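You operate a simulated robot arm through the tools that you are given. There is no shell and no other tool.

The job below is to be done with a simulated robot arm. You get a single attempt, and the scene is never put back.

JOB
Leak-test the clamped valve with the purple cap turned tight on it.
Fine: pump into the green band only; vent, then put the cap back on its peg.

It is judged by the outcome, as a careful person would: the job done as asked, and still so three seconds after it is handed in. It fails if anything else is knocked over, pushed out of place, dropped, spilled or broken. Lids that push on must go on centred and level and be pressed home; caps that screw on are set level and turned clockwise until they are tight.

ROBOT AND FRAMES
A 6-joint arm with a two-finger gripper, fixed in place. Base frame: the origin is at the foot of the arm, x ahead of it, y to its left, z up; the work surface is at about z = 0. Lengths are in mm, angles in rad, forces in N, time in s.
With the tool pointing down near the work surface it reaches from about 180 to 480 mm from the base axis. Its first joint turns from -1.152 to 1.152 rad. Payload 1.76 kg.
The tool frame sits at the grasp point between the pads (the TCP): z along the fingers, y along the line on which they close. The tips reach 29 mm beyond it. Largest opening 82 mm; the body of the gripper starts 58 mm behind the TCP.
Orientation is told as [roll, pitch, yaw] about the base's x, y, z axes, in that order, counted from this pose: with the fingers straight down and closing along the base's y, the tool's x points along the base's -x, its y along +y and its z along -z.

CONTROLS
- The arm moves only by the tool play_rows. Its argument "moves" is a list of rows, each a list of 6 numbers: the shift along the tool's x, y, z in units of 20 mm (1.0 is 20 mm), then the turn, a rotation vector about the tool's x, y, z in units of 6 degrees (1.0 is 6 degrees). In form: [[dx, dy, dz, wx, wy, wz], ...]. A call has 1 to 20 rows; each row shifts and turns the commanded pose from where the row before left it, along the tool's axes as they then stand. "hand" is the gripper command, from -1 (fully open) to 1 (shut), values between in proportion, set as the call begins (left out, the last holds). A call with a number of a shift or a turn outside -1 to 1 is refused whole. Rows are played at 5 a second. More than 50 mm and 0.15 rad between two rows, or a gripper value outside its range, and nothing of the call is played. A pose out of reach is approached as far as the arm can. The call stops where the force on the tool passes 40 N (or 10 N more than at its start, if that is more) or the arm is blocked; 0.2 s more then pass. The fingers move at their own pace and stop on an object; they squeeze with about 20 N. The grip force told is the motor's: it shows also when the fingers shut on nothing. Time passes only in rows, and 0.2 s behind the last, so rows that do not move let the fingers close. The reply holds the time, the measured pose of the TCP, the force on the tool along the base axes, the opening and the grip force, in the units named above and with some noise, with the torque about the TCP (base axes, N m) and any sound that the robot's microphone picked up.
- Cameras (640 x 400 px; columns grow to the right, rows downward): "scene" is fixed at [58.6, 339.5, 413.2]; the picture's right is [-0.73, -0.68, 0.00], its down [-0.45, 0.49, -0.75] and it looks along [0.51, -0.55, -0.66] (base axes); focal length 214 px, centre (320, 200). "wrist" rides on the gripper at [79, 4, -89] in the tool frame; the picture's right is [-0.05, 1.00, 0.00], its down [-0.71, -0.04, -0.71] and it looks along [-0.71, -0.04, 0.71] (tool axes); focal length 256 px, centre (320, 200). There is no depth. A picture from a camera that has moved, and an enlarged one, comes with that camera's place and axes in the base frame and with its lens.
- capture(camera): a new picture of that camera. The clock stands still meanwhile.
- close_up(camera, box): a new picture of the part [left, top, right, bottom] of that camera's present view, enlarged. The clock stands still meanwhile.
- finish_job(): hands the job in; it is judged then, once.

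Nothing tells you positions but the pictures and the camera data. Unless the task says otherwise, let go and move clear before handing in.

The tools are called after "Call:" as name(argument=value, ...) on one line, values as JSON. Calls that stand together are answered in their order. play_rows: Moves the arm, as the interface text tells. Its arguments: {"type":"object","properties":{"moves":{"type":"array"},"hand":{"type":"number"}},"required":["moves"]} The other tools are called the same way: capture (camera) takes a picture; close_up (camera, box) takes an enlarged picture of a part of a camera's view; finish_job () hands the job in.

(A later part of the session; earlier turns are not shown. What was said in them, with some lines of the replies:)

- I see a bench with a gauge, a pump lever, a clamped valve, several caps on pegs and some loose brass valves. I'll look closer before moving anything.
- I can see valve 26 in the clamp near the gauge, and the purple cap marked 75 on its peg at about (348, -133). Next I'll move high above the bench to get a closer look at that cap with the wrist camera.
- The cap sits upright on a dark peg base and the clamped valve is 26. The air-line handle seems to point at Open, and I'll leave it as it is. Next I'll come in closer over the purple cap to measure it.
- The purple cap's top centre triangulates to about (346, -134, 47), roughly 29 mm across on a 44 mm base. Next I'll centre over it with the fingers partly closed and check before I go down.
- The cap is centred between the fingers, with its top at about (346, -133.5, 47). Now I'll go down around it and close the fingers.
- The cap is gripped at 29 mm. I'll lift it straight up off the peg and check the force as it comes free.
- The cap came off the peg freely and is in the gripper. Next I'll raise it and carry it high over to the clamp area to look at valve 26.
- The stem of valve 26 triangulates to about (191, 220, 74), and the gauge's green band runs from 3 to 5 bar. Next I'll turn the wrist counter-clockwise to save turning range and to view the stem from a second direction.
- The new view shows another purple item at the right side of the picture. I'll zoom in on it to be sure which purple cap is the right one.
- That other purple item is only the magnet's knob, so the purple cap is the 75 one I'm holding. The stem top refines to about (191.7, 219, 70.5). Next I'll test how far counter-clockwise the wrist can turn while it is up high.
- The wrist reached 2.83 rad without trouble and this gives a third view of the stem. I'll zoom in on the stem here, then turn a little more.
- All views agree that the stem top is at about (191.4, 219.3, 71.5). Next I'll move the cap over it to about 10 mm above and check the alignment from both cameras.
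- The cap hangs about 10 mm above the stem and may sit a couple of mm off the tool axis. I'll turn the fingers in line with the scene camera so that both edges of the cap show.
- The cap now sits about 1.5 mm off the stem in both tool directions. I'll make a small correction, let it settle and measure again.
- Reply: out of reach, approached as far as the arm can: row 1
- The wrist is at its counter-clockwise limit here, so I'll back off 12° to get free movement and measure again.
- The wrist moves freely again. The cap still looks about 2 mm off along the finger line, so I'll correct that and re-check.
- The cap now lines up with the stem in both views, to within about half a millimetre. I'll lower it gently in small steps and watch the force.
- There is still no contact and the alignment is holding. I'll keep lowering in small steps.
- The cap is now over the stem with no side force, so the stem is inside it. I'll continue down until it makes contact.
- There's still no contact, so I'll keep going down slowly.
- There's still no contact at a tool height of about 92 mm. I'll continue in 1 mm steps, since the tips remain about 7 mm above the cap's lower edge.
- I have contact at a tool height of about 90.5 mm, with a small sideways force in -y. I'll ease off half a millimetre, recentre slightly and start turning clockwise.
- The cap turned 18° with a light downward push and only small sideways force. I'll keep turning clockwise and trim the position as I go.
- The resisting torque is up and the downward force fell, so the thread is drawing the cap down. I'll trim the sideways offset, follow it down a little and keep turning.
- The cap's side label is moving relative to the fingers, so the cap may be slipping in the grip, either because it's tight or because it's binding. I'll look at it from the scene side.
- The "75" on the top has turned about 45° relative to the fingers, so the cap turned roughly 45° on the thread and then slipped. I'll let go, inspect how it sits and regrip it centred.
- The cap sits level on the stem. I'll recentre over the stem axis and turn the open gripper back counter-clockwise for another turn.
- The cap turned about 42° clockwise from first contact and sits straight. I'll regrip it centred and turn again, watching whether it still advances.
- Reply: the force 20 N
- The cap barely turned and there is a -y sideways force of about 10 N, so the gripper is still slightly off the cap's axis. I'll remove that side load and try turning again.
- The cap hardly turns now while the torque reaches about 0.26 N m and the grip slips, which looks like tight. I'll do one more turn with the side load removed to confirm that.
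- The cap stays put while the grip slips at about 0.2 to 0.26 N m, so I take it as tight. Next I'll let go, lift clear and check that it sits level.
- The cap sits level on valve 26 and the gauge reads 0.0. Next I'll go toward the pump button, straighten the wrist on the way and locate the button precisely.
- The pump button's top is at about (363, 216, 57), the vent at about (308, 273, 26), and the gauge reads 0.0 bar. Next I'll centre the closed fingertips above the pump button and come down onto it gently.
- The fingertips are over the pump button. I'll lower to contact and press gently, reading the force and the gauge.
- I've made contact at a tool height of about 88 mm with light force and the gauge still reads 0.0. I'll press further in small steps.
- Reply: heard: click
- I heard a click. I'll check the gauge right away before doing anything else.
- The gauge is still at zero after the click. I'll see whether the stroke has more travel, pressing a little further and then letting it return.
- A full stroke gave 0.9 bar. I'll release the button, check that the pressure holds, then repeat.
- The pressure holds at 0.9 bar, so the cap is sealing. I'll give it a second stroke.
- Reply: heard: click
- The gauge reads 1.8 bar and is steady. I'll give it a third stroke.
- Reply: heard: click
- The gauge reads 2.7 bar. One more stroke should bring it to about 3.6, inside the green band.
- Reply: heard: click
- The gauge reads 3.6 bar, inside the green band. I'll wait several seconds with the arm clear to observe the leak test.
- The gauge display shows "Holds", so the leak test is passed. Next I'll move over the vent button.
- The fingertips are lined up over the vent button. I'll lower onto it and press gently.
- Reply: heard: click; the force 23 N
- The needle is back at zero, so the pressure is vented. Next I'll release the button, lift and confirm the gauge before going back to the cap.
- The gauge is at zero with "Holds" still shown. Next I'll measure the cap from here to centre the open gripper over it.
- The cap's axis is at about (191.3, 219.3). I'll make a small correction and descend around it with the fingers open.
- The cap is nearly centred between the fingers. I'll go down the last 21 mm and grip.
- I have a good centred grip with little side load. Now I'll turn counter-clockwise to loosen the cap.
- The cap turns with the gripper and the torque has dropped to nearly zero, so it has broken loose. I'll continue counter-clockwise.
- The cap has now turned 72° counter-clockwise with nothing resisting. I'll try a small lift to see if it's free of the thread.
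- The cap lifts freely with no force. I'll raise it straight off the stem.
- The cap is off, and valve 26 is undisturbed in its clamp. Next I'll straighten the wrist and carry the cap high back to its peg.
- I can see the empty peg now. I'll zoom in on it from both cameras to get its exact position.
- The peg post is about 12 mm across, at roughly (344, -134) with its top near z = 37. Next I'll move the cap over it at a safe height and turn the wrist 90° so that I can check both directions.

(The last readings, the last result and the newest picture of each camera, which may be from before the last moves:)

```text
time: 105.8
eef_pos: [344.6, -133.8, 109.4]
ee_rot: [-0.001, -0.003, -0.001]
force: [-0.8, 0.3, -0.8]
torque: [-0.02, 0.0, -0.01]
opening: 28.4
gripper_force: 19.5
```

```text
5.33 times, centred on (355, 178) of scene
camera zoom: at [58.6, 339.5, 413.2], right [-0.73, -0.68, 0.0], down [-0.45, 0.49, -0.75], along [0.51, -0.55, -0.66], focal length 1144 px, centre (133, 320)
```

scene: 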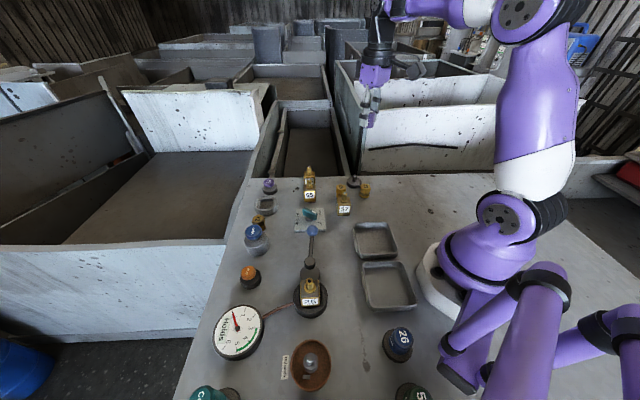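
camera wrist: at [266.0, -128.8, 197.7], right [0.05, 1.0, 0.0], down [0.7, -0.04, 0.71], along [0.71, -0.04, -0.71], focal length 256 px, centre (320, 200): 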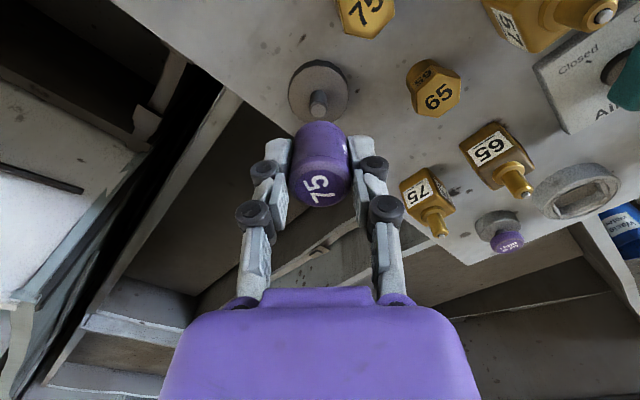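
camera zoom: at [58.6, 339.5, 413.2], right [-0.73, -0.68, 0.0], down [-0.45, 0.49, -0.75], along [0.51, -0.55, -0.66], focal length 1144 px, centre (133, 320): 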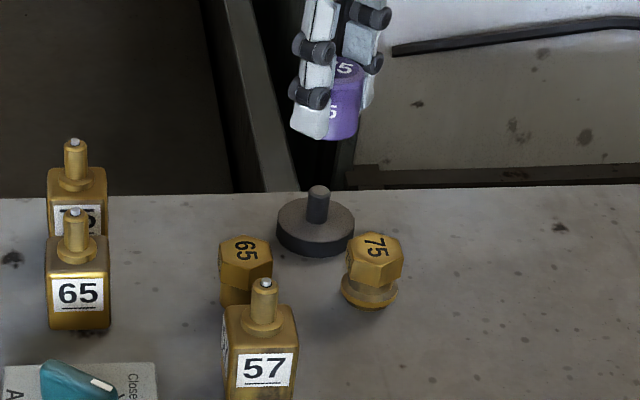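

The sideways alignment looks good from here. I'll turn the wrist 90° to judge the x direction.

Call:
play_rows(moves=[[0, 0, 0, 0, 0, -1], [0, 0, 0, 0, 0, -1], [0, 0, 0, 0, 0, -1], [0, 0, 0, 0, 0, -1], [0, 0, 0, 0, 0, -1], [0, 0, 0, 0, 0, -1], [0, 0, 0, 0, 0, -1], [0, 0, 0, 0, 0, -1], [0, 0, 0, 0, 0, -1], [0, 0, 0, 0, 0, -1], [0, 0, 0, 0, 0, -1], [0, 0, 0, 0, 0, -1], [0, 0, 0, 0, 0, -1], [0, 0, 0, 0, 0, -1], [0, 0, 0, 0, 0, -1], [0, 0, 0, 0, 0, 0]])

Call:
close_up(camera="wrist", box=[260, 60, 380, 180])

Call:
close_up(camera="scene", box=[325, 140, 385, 215])

```text
time: 109.2
eef_pos: [344.3, -133.3, 110.2]
ee_rot: [-0.002, 0.001, 1.572]
force: [0.0, 0.4, -0.7]
torque: [-0.01, -0.01, -0.02]
opening: 28.7
gripper_force: 20.1
```

```text
3.33 times, centred on (320, 120) of wrist
camera zoom: at [340.7, -212.6, 198.2], right [-1.0, 0.05, 0.0], down [0.04, 0.71, 0.71], along [0.04, 0.71, -0.71], focal length 853 px, centre (320, 467)
```

zoom: 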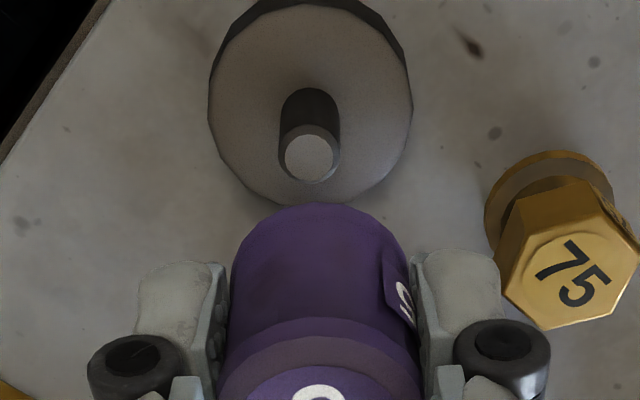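

```text
5.33 times, centred on (355, 178) of scene
camera zoom: at [58.6, 339.5, 413.2], right [-0.73, -0.68, 0.0], down [-0.45, 0.49, -0.75], along [0.51, -0.55, -0.66], focal length 1144 px, centre (133, 320)
```

zoom: 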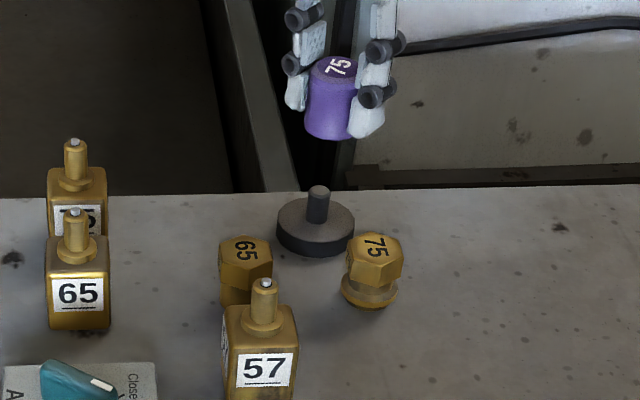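

From the 90° view the cap needs to go about 2.3 mm further in +x, while y is within half a millimetre. I'll correct that, come lower and check again.

Call:
play_rows(moves=[[0.02, -0.115, 0, 0, 0, 0], [0, 0, 0.6, 0, 0, 0], [0, 0, 0.6, 0, 0, 0], [0, 0, 0, 0, 0, 0]])

Call:
close_up(camera="wrist", box=[260, 60, 380, 180])

Call:
close_up(camera="scene", box=[335, 155, 375, 205])

```text
time: 110.2
eef_pos: [346.6, -133.6, 85.3]
ee_rot: [-0.001, 0.001, 1.571]
force: [-0.1, -1.0, 0.3]
torque: [0.0, 0.02, -0.04]
opening: 28.5
gripper_force: 19.9
```

```text
3.33 times, centred on (320, 120) of wrist
camera zoom: at [343.0, -213.2, 174.1], right [-1.0, 0.05, 0.0], down [0.04, 0.71, 0.71], along [0.04, 0.71, -0.71], focal length 853 px, centre (320, 467)
```

zoom: 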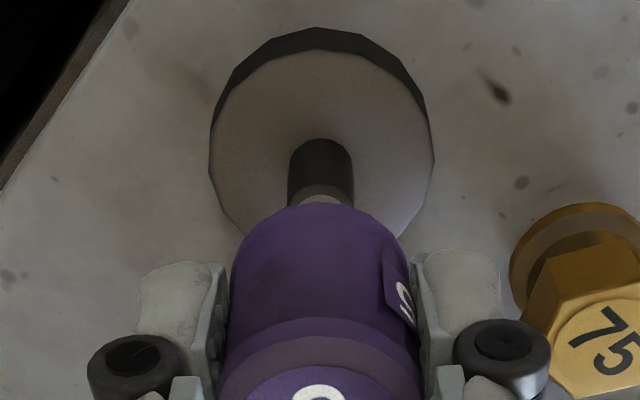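

```text
8.00 times, centred on (355, 180) of scene
camera zoom: at [58.6, 339.5, 413.2], right [-0.73, -0.68, 0.0], down [-0.45, 0.49, -0.75], along [0.51, -0.55, -0.66], focal length 1716 px, centre (40, 360)
```

zoom: 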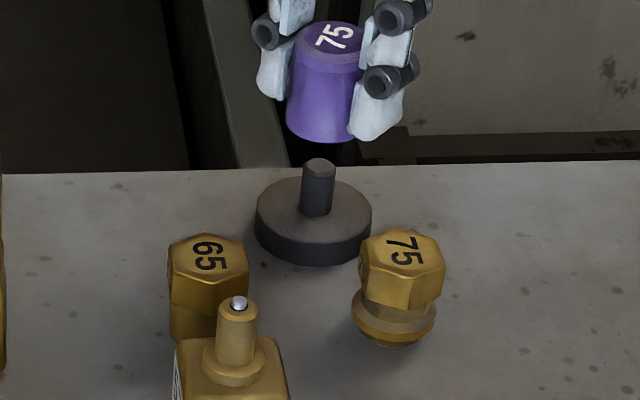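

The cap lines up with the post in both views to better than about 0.7 mm. I'll lower it slowly and watch for any contact.

Call:
play_rows(moves=[[-0.01, 0.01, 0.25, 0, 0, 0], [0, 0, 0.15, 0, 0, 0], [0, 0, 0, 0, 0, 0]])

Call:
close_up(camera="wrist", box=[260, 60, 380, 180])

Call:
close_up(camera="scene", box=[335, 155, 375, 205])

```text
time: 111.0
eef_pos: [346.4, -133.3, 78.9]
ee_rot: [-0.003, 0.0, 1.572]
force: [0.1, -0.4, -0.5]
torque: [-0.02, 0.01, 0.0]
opening: 28.2
gripper_force: 19.8
```

```text
3.33 times, centred on (320, 120) of wrist
camera zoom: at [343.0, -213.0, 165.9], right [-1.0, 0.05, 0.0], down [0.04, 0.71, 0.71], along [0.04, 0.71, -0.71], focal length 853 px, centre (320, 467)
```

zoom: 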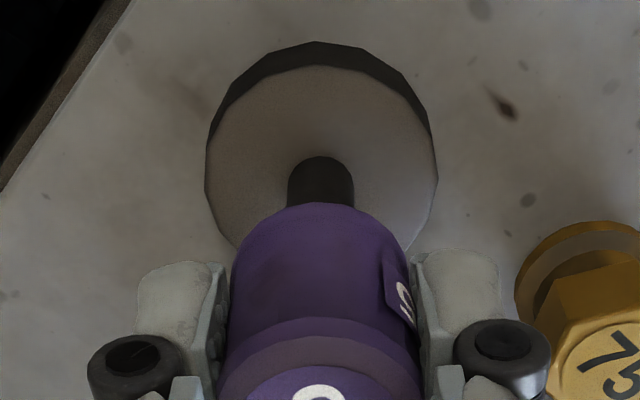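

```text
8.00 times, centred on (355, 180) of scene
camera zoom: at [58.6, 339.5, 413.2], right [-0.73, -0.68, 0.0], down [-0.45, 0.49, -0.75], along [0.51, -0.55, -0.66], focal length 1716 px, centre (40, 360)
```

zoom: 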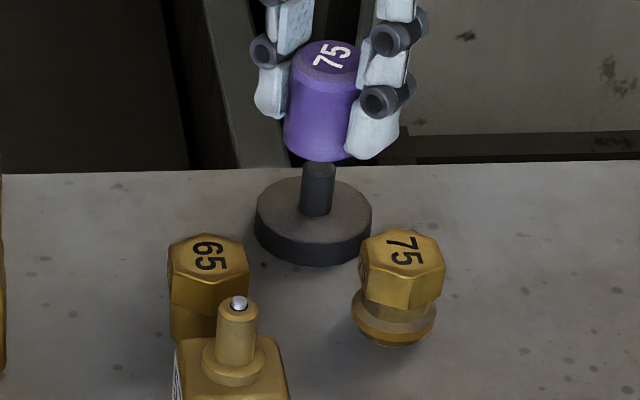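

The alignment still looks good, with a small y trim to make. I'll continue down in 2 to 3 mm steps.

Call:
play_rows(moves=[[-0.02, 0, 0.12, 0, 0, 0], [0, 0, 0, 0, 0, 0]])

Call:
play_rows(moves=[[0, 0, 0.12, 0, 0, 0], [0, 0, 0, 0, 0, 0]])

Call:
play_rows(moves=[[0, 0, 0.12, 0, 0, 0], [0, 0, 0, 0, 0, 0]])

Call:
close_up(camera="wrist", box=[260, 60, 380, 180])

Call:
close_up(camera="scene", box=[335, 155, 375, 205])

```text
time: 111.6
eef_pos: [346.2, -133.0, 75.1]
ee_rot: [0.0, 0.001, 1.571]
force: [0.3, 0.5, -0.4]
torque: [0.0, 0.0, 0.02]
opening: 28.3
gripper_force: 19.8
```

```text
time: 112.2
eef_pos: [346.8, -133.1, 72.8]
ee_rot: [-0.001, -0.001, 1.572]
force: [-0.5, 0.4, 0.3]
torque: [0.0, 0.01, 0.0]
opening: 28.6
gripper_force: 19.8
```

```text
time: 112.8
eef_pos: [346.2, -133.7, 70.2]
ee_rot: [-0.002, 0.0, 1.573]
force: [0.5, -0.2, -0.2]
torque: [-0.02, 0.02, -0.01]
opening: 28.6
gripper_force: 20.1
```

```text
3.33 times, centred on (320, 120) of wrist
camera zoom: at [342.6, -212.5, 158.8], right [-1.0, 0.05, 0.0], down [0.04, 0.71, 0.71], along [0.04, 0.71, -0.71], focal length 853 px, centre (320, 467)
```

zoom: 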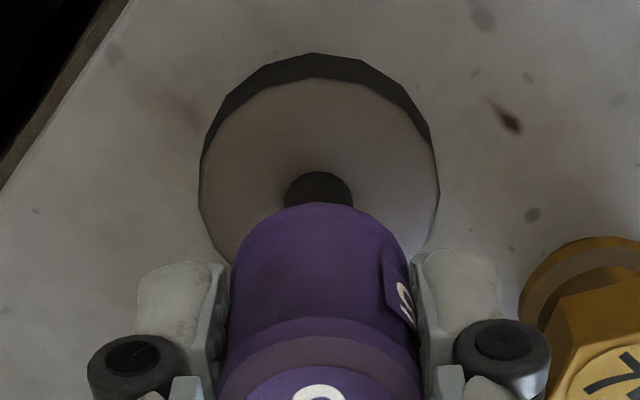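

```text
8.00 times, centred on (355, 180) of scene
camera zoom: at [58.6, 339.5, 413.2], right [-0.73, -0.68, 0.0], down [-0.45, 0.49, -0.75], along [0.51, -0.55, -0.66], focal length 1716 px, centre (40, 360)
```

zoom: 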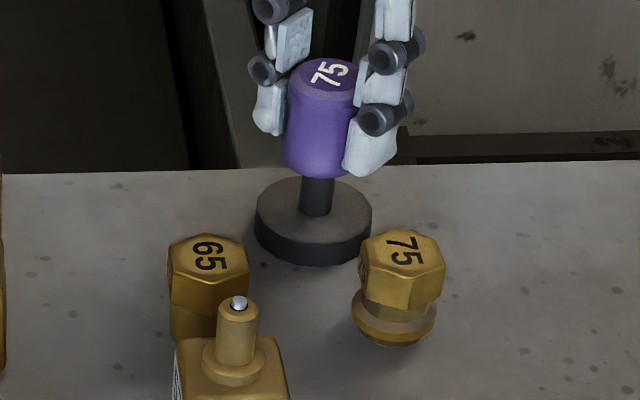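

The cap's lower edge is at the post's top and there's no contact force. I'll keep lowering gently.

Call:
play_rows(moves=[[0, 0, 0.1, 0, 0, 0], [0, 0, 0, 0, 0, 0]])

Call:
play_rows(moves=[[0, 0, 0.1, 0, 0, 0], [0, 0, 0, 0, 0, 0]])

Call:
play_rows(moves=[[0, 0, 0.1, 0, 0, 0], [0, 0, 0, 0, 0, 0]])

Call:
play_rows(moves=[[0, 0, 0.1, 0, 0, 0], [0, 0, 0, 0, 0, 0]])

Call:
close_up(camera="scene", box=[335, 155, 375, 205])

```text
time: 113.4
eef_pos: [345.8, -133.0, 70.0]
ee_rot: [-0.002, 0.0, 1.571]
force: [0.1, -0.1, 0.5]
torque: [0.01, -0.01, 0.03]
opening: 28.3
gripper_force: 20.1
```

```text
time: 114.0
eef_pos: [346.9, -132.8, 67.2]
ee_rot: [-0.003, 0.0, 1.57]
force: [-0.9, -0.1, -0.6]
torque: [0.01, 0.03, 0.03]
opening: 28.5
gripper_force: 19.6
```

```text
time: 114.6
eef_pos: [346.1, -134.4, 66.2]
ee_rot: [-0.002, 0.002, 1.571]
force: [0.7, -0.1, -0.4]
torque: [-0.04, -0.02, -0.02]
opening: 28.6
gripper_force: 20.1
```

```text
time: 115.2
eef_pos: [346.2, -133.3, 62.6]
ee_rot: [0.0, 0.0, 1.57]
force: [0.2, 0.2, -0.4]
torque: [0.04, 0.03, -0.02]
opening: 28.4
gripper_force: 20.2
```

```text
8.00 times, centred on (355, 180) of scene
camera zoom: at [58.6, 339.5, 413.2], right [-0.73, -0.68, 0.0], down [-0.45, 0.49, -0.75], along [0.51, -0.55, -0.66], focal length 1716 px, centre (40, 360)
```

zoom: 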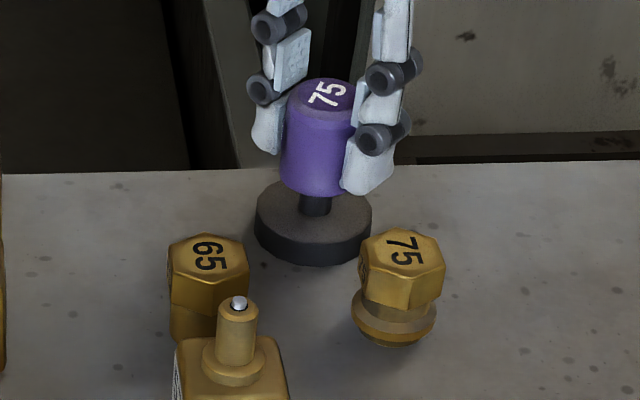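

The post is going inside the cap with no force. I'll lower it the rest of the way in small steps until it touches the base.

Call:
play_rows(moves=[[0, 0, 0.12, 0, 0, 0], [0, 0, 0.12, 0, 0, 0], [0, 0, 0, 0, 0, 0]])

Call:
play_rows(moves=[[0, 0, 0.12, 0, 0, 0], [0, 0, 0.12, 0, 0, 0], [0, 0, 0, 0, 0, 0]])

Call:
play_rows(moves=[[0, 0, 0.1, 0, 0, 0], [0, 0, 0, 0, 0, 0]])

Call:
play_rows(moves=[[0, 0, 0.1, 0, 0, 0], [0, 0, 0, 0, 0, 0]])

Call:
close_up(camera="scene", box=[335, 155, 375, 205])

Call:
close_up(camera="wrist", box=[260, 60, 380, 180])

```text
time: 116.0
eef_pos: [346.6, -131.8, 57.4]
ee_rot: [-0.001, -0.001, 1.571]
force: [0.8, 0.0, 0.1]
torque: [0.02, -0.02, -0.01]
opening: 28.5
gripper_force: 20.3
```

```text
time: 116.8
eef_pos: [346.4, -133.0, 53.5]
ee_rot: [0.001, 0.001, 1.57]
force: [0.4, 0.8, 0.2]
torque: [0.03, -0.02, -0.02]
opening: 28.8
gripper_force: 19.8
```

```text
time: 117.4
eef_pos: [345.3, -133.1, 50.5]
ee_rot: [-0.001, -0.001, 1.571]
force: [-0.3, -0.1, 0.4]
torque: [0.01, 0.01, 0.02]
opening: 28.5
gripper_force: 20.2
```

```text
time: 118.0
eef_pos: [346.4, -132.9, 49.1]
ee_rot: [-0.001, 0.0, 1.571]
force: [0.3, 0.7, -0.1]
torque: [0.04, -0.01, -0.05]
opening: 28.5
gripper_force: 19.4
```

```text
8.00 times, centred on (355, 180) of scene
camera zoom: at [58.6, 339.5, 413.2], right [-0.73, -0.68, 0.0], down [-0.45, 0.49, -0.75], along [0.51, -0.55, -0.66], focal length 1716 px, centre (40, 360)
```

zoom: 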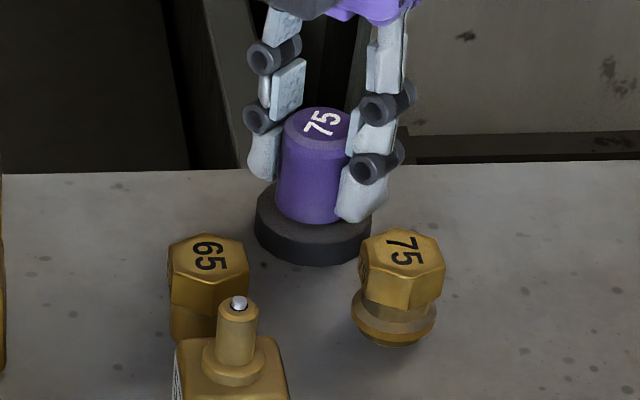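

```text
3.33 times, centred on (320, 120) of wrist
camera zoom: at [343.0, -212.4, 137.1], right [-1.0, 0.05, 0.0], down [0.04, 0.71, 0.71], along [0.04, 0.71, -0.71], focal length 853 px, centre (320, 467)
```

zoom: 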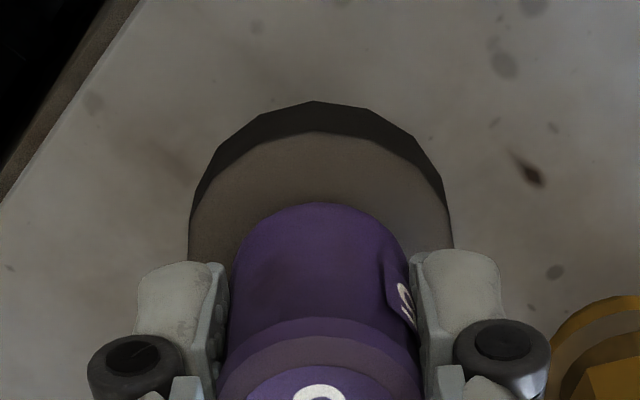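

The cap is about 3 to 4 mm above its original seat. I'll keep going in 1 mm steps until it touches the base.

Call:
play_rows(moves=[[0, 0, 0.06, 0, 0, 0], [0, 0, 0, 0, 0, 0]])

Call:
play_rows(moves=[[0, 0, 0.06, 0, 0, 0], [0, 0, 0, 0, 0, 0]])

Call:
play_rows(moves=[[0, 0, 0.05, 0, 0, 0], [0, 0, 0, 0, 0, 0]])

Call:
close_up(camera="scene", box=[335, 155, 375, 205])

```text
time: 118.6
eef_pos: [345.7, -133.2, 48.8]
ee_rot: [-0.002, -0.001, 1.57]
force: [0.3, 0.0, -0.6]
torque: [0.03, 0.01, 0.01]
opening: 28.6
gripper_force: 19.4
```

```text
time: 119.2
eef_pos: [347.3, -133.4, 46.7]
ee_rot: [-0.001, 0.0, 1.57]
force: [-0.5, 0.1, -0.3]
torque: [-0.05, 0.01, -0.01]
opening: 28.7
gripper_force: 20.2
```

```text
time: 119.8
eef_pos: [345.9, -132.1, 45.4]
ee_rot: [-0.002, 0.001, 1.572]
force: [0.1, -0.4, 1.0]
torque: [0.04, 0.0, -0.02]
opening: 28.5
gripper_force: 19.6
```

```text
8.00 times, centred on (355, 180) of scene
camera zoom: at [58.6, 339.5, 413.2], right [-0.73, -0.68, 0.0], down [-0.45, 0.49, -0.75], along [0.51, -0.55, -0.66], focal length 1716 px, centre (40, 360)
```

zoom: 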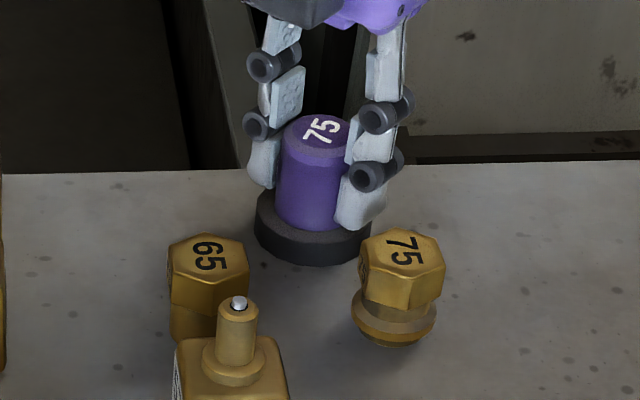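

The cap is back at about its original height and just starting to touch. I'll take one more half-millimetre step to confirm the seat, then release.

Call:
play_rows(moves=[[0, 0, 0.03, 0, 0, 0], [0, 0, 0, 0, 0, 0]])

Call:
play_rows(moves=[[0, 0, 0.03, 0, 0, 0], [0, 0, 0, 0, 0, 0]])

```text
time: 120.4
eef_pos: [346.2, -134.2, 46.9]
ee_rot: [-0.002, 0.0, 1.571]
force: [-0.9, -0.6, 7.1]
torque: [0.07, 0.09, 0.01]
opening: 28.5
gripper_force: 20.4
```

```text
time: 121.0
eef_pos: [347.0, -133.6, 46.1]
ee_rot: [-0.005, 0.0, 1.572]
force: [-4.0, -0.1, 17.5]
torque: [0.06, 0.09, 0.06]
opening: 28.3
gripper_force: 20.0
```

The cap is firmly seated on the peg base. I'll ease the pressure, open the fingers and go straight up.

Call:
play_rows(moves=[[0, 0, -0.045, 0, 0, 0], [0, 0, 0, 0, 0, 0]])

Call:
play_rows(moves=[[0, 0, 0, 0, 0, 0], [0, 0, 0, 0, 0, 0]], hand=-0.2)

Call:
close_up(camera="scene", box=[335, 155, 375, 205])

Call:
close_up(camera="wrist", box=[240, 60, 400, 220])

```text
time: 121.6
eef_pos: [346.3, -132.9, 44.9]
ee_rot: [0.0, 0.0, 1.57]
force: [1.1, 0.1, 1.3]
torque: [-0.01, -0.08, -0.01]
opening: 28.7
gripper_force: 20.0
```

```text
time: 122.2
eef_pos: [346.6, -133.6, 46.1]
ee_rot: [-0.003, 0.001, 1.569]
force: [0.1, -0.1, -0.1]
torque: [0.03, 0.02, -0.02]
opening: 49.1
gripper_force: 0.1
```

```text
8.00 times, centred on (355, 180) of scene
camera zoom: at [58.6, 339.5, 413.2], right [-0.73, -0.68, 0.0], down [-0.45, 0.49, -0.75], along [0.51, -0.55, -0.66], focal length 1716 px, centre (40, 360)
```

zoom: 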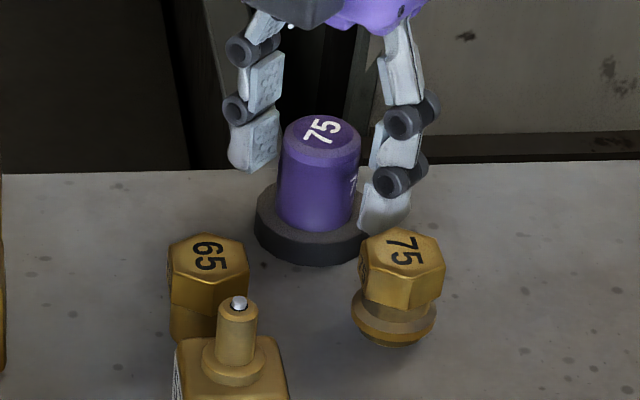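

```text
2.50 times, centred on (320, 140) of wrist
camera zoom: at [342.8, -212.5, 133.5], right [-1.0, 0.05, 0.0], down [0.04, 0.71, 0.71], along [0.04, 0.71, -0.71], focal length 640 px, centre (320, 350)
```

zoom: 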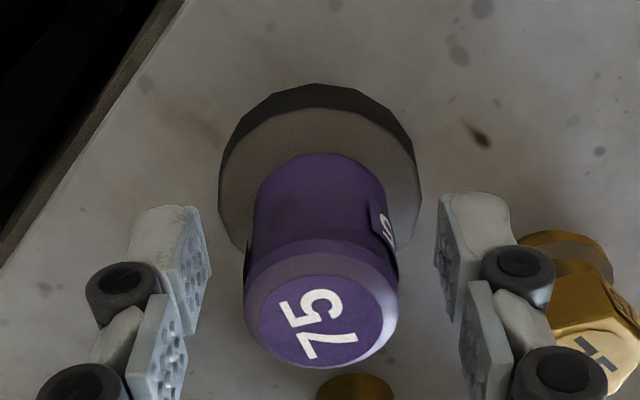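

The cap sits level and centred on its peg. I'll lift straight up and move clear.

Call:
play_rows(moves=[[0, 0, -0.3, 0, 0, 0], [0, 0, -0.5, 0, 0, 0], [0, 0, -0.8, 0, 0, 0], [0, 0, -1, 0, 0, 0], [0, 0, -1, 0, 0, 0], [0, 0, -1, 0, 0, 0], [0, 0, -1, 0, 0, 0], [0, 0, -1, 0, 0, 0], [0, 0, -1, 0, 0, 0], [0, 0, 0, 0, 0, 0]])

Call:
capture(camera="wrist")

Call:
capture(camera="scene")

Call:
close_up(camera="scene", box=[325, 155, 385, 215])

Call:
close_up(camera="scene", box=[200, 220, 330, 370])

```text
time: 124.4
eef_pos: [346.9, -132.8, 198.0]
ee_rot: [-0.002, 0.0, 1.571]
force: [0.8, -0.3, -0.7]
torque: [0.02, 0.0, -0.01]
opening: 49.0
gripper_force: 0.1
```

```text
taken
camera wrist: at [343.4, -212.1, 285.7], right [-1.0, 0.05, 0.0], down [0.04, 0.71, 0.71], along [0.04, 0.71, -0.71], focal length 256 px, centre (320, 200)
```

wrist: 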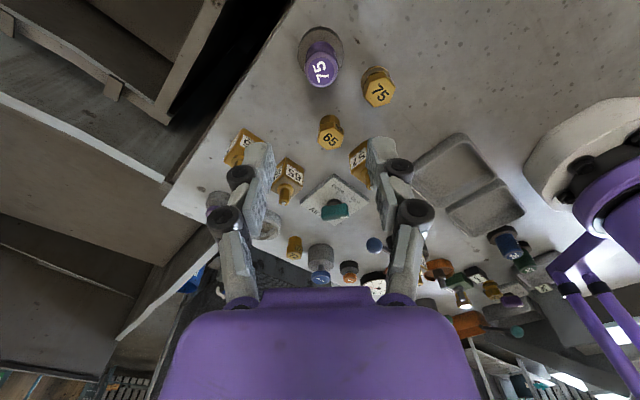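

```text
taken
```

scene: 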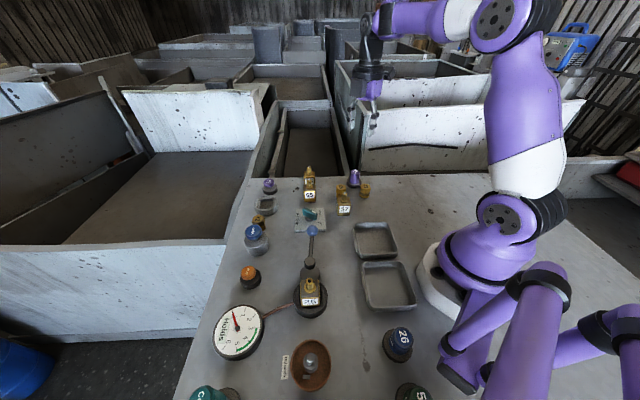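

```text
6.67 times, centred on (355, 185) of scene
camera zoom: at [58.6, 339.5, 413.2], right [-0.73, -0.68, 0.0], down [-0.45, 0.49, -0.75], along [0.51, -0.55, -0.66], focal length 1430 px, centre (87, 300)
```

zoom: 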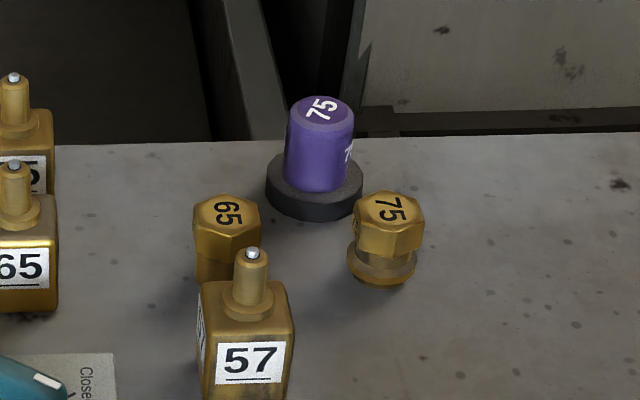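

```text
2.67 times, centred on (265, 295) of scene
camera zoom: at [58.6, 339.5, 413.2], right [-0.73, -0.68, 0.0], down [-0.45, 0.49, -0.75], along [0.51, -0.55, -0.66], focal length 572 px, centre (467, -53)
```

zoom: 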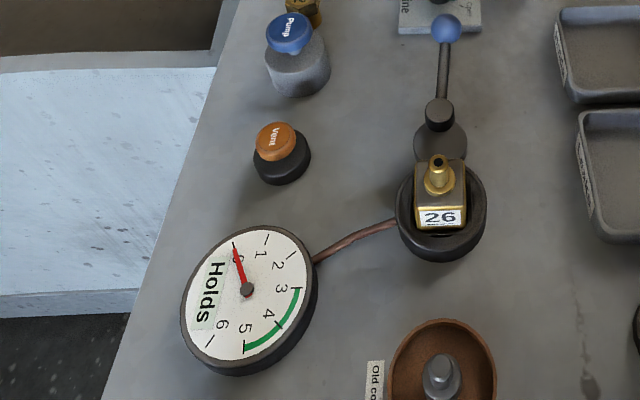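

The purple cap is back on its peg in the same place as before, and valve 26 is still clamped. The gauge shows "Holds" at zero pressure, nothing else has moved and the arm is clear, so I'm handing in the job.

Call:
finish_job()

```text
The job is handed in.
```

Valve 26 passed the leak test with the purple cap tight on it. The gauge display switched to "Holds" at 3.6 bar, inside the green band, and the reading stayed steady for about eight seconds.

- **Cap:** I turned it clockwise until it stopped and slipped in the grip at about 0.26 N m. It sealed from the first pump stroke. The purple cap is marked 75, not 26. I used it because you asked for the purple one.
- **Pumping:** Four strokes of 0.9 bar each took it to 3.6 bar. It never went above the green band.
- **Venting:** I pressed the vent button and the needle went back to zero before I loosened the cap.
- **Finish:** The cap is back on its own peg, level and seated. Valve 26 is still in its clamp, nothing else on the bench looks moved, and the arm was clear when I handed the job in.

I left the air-line handle at Open, as I found it.
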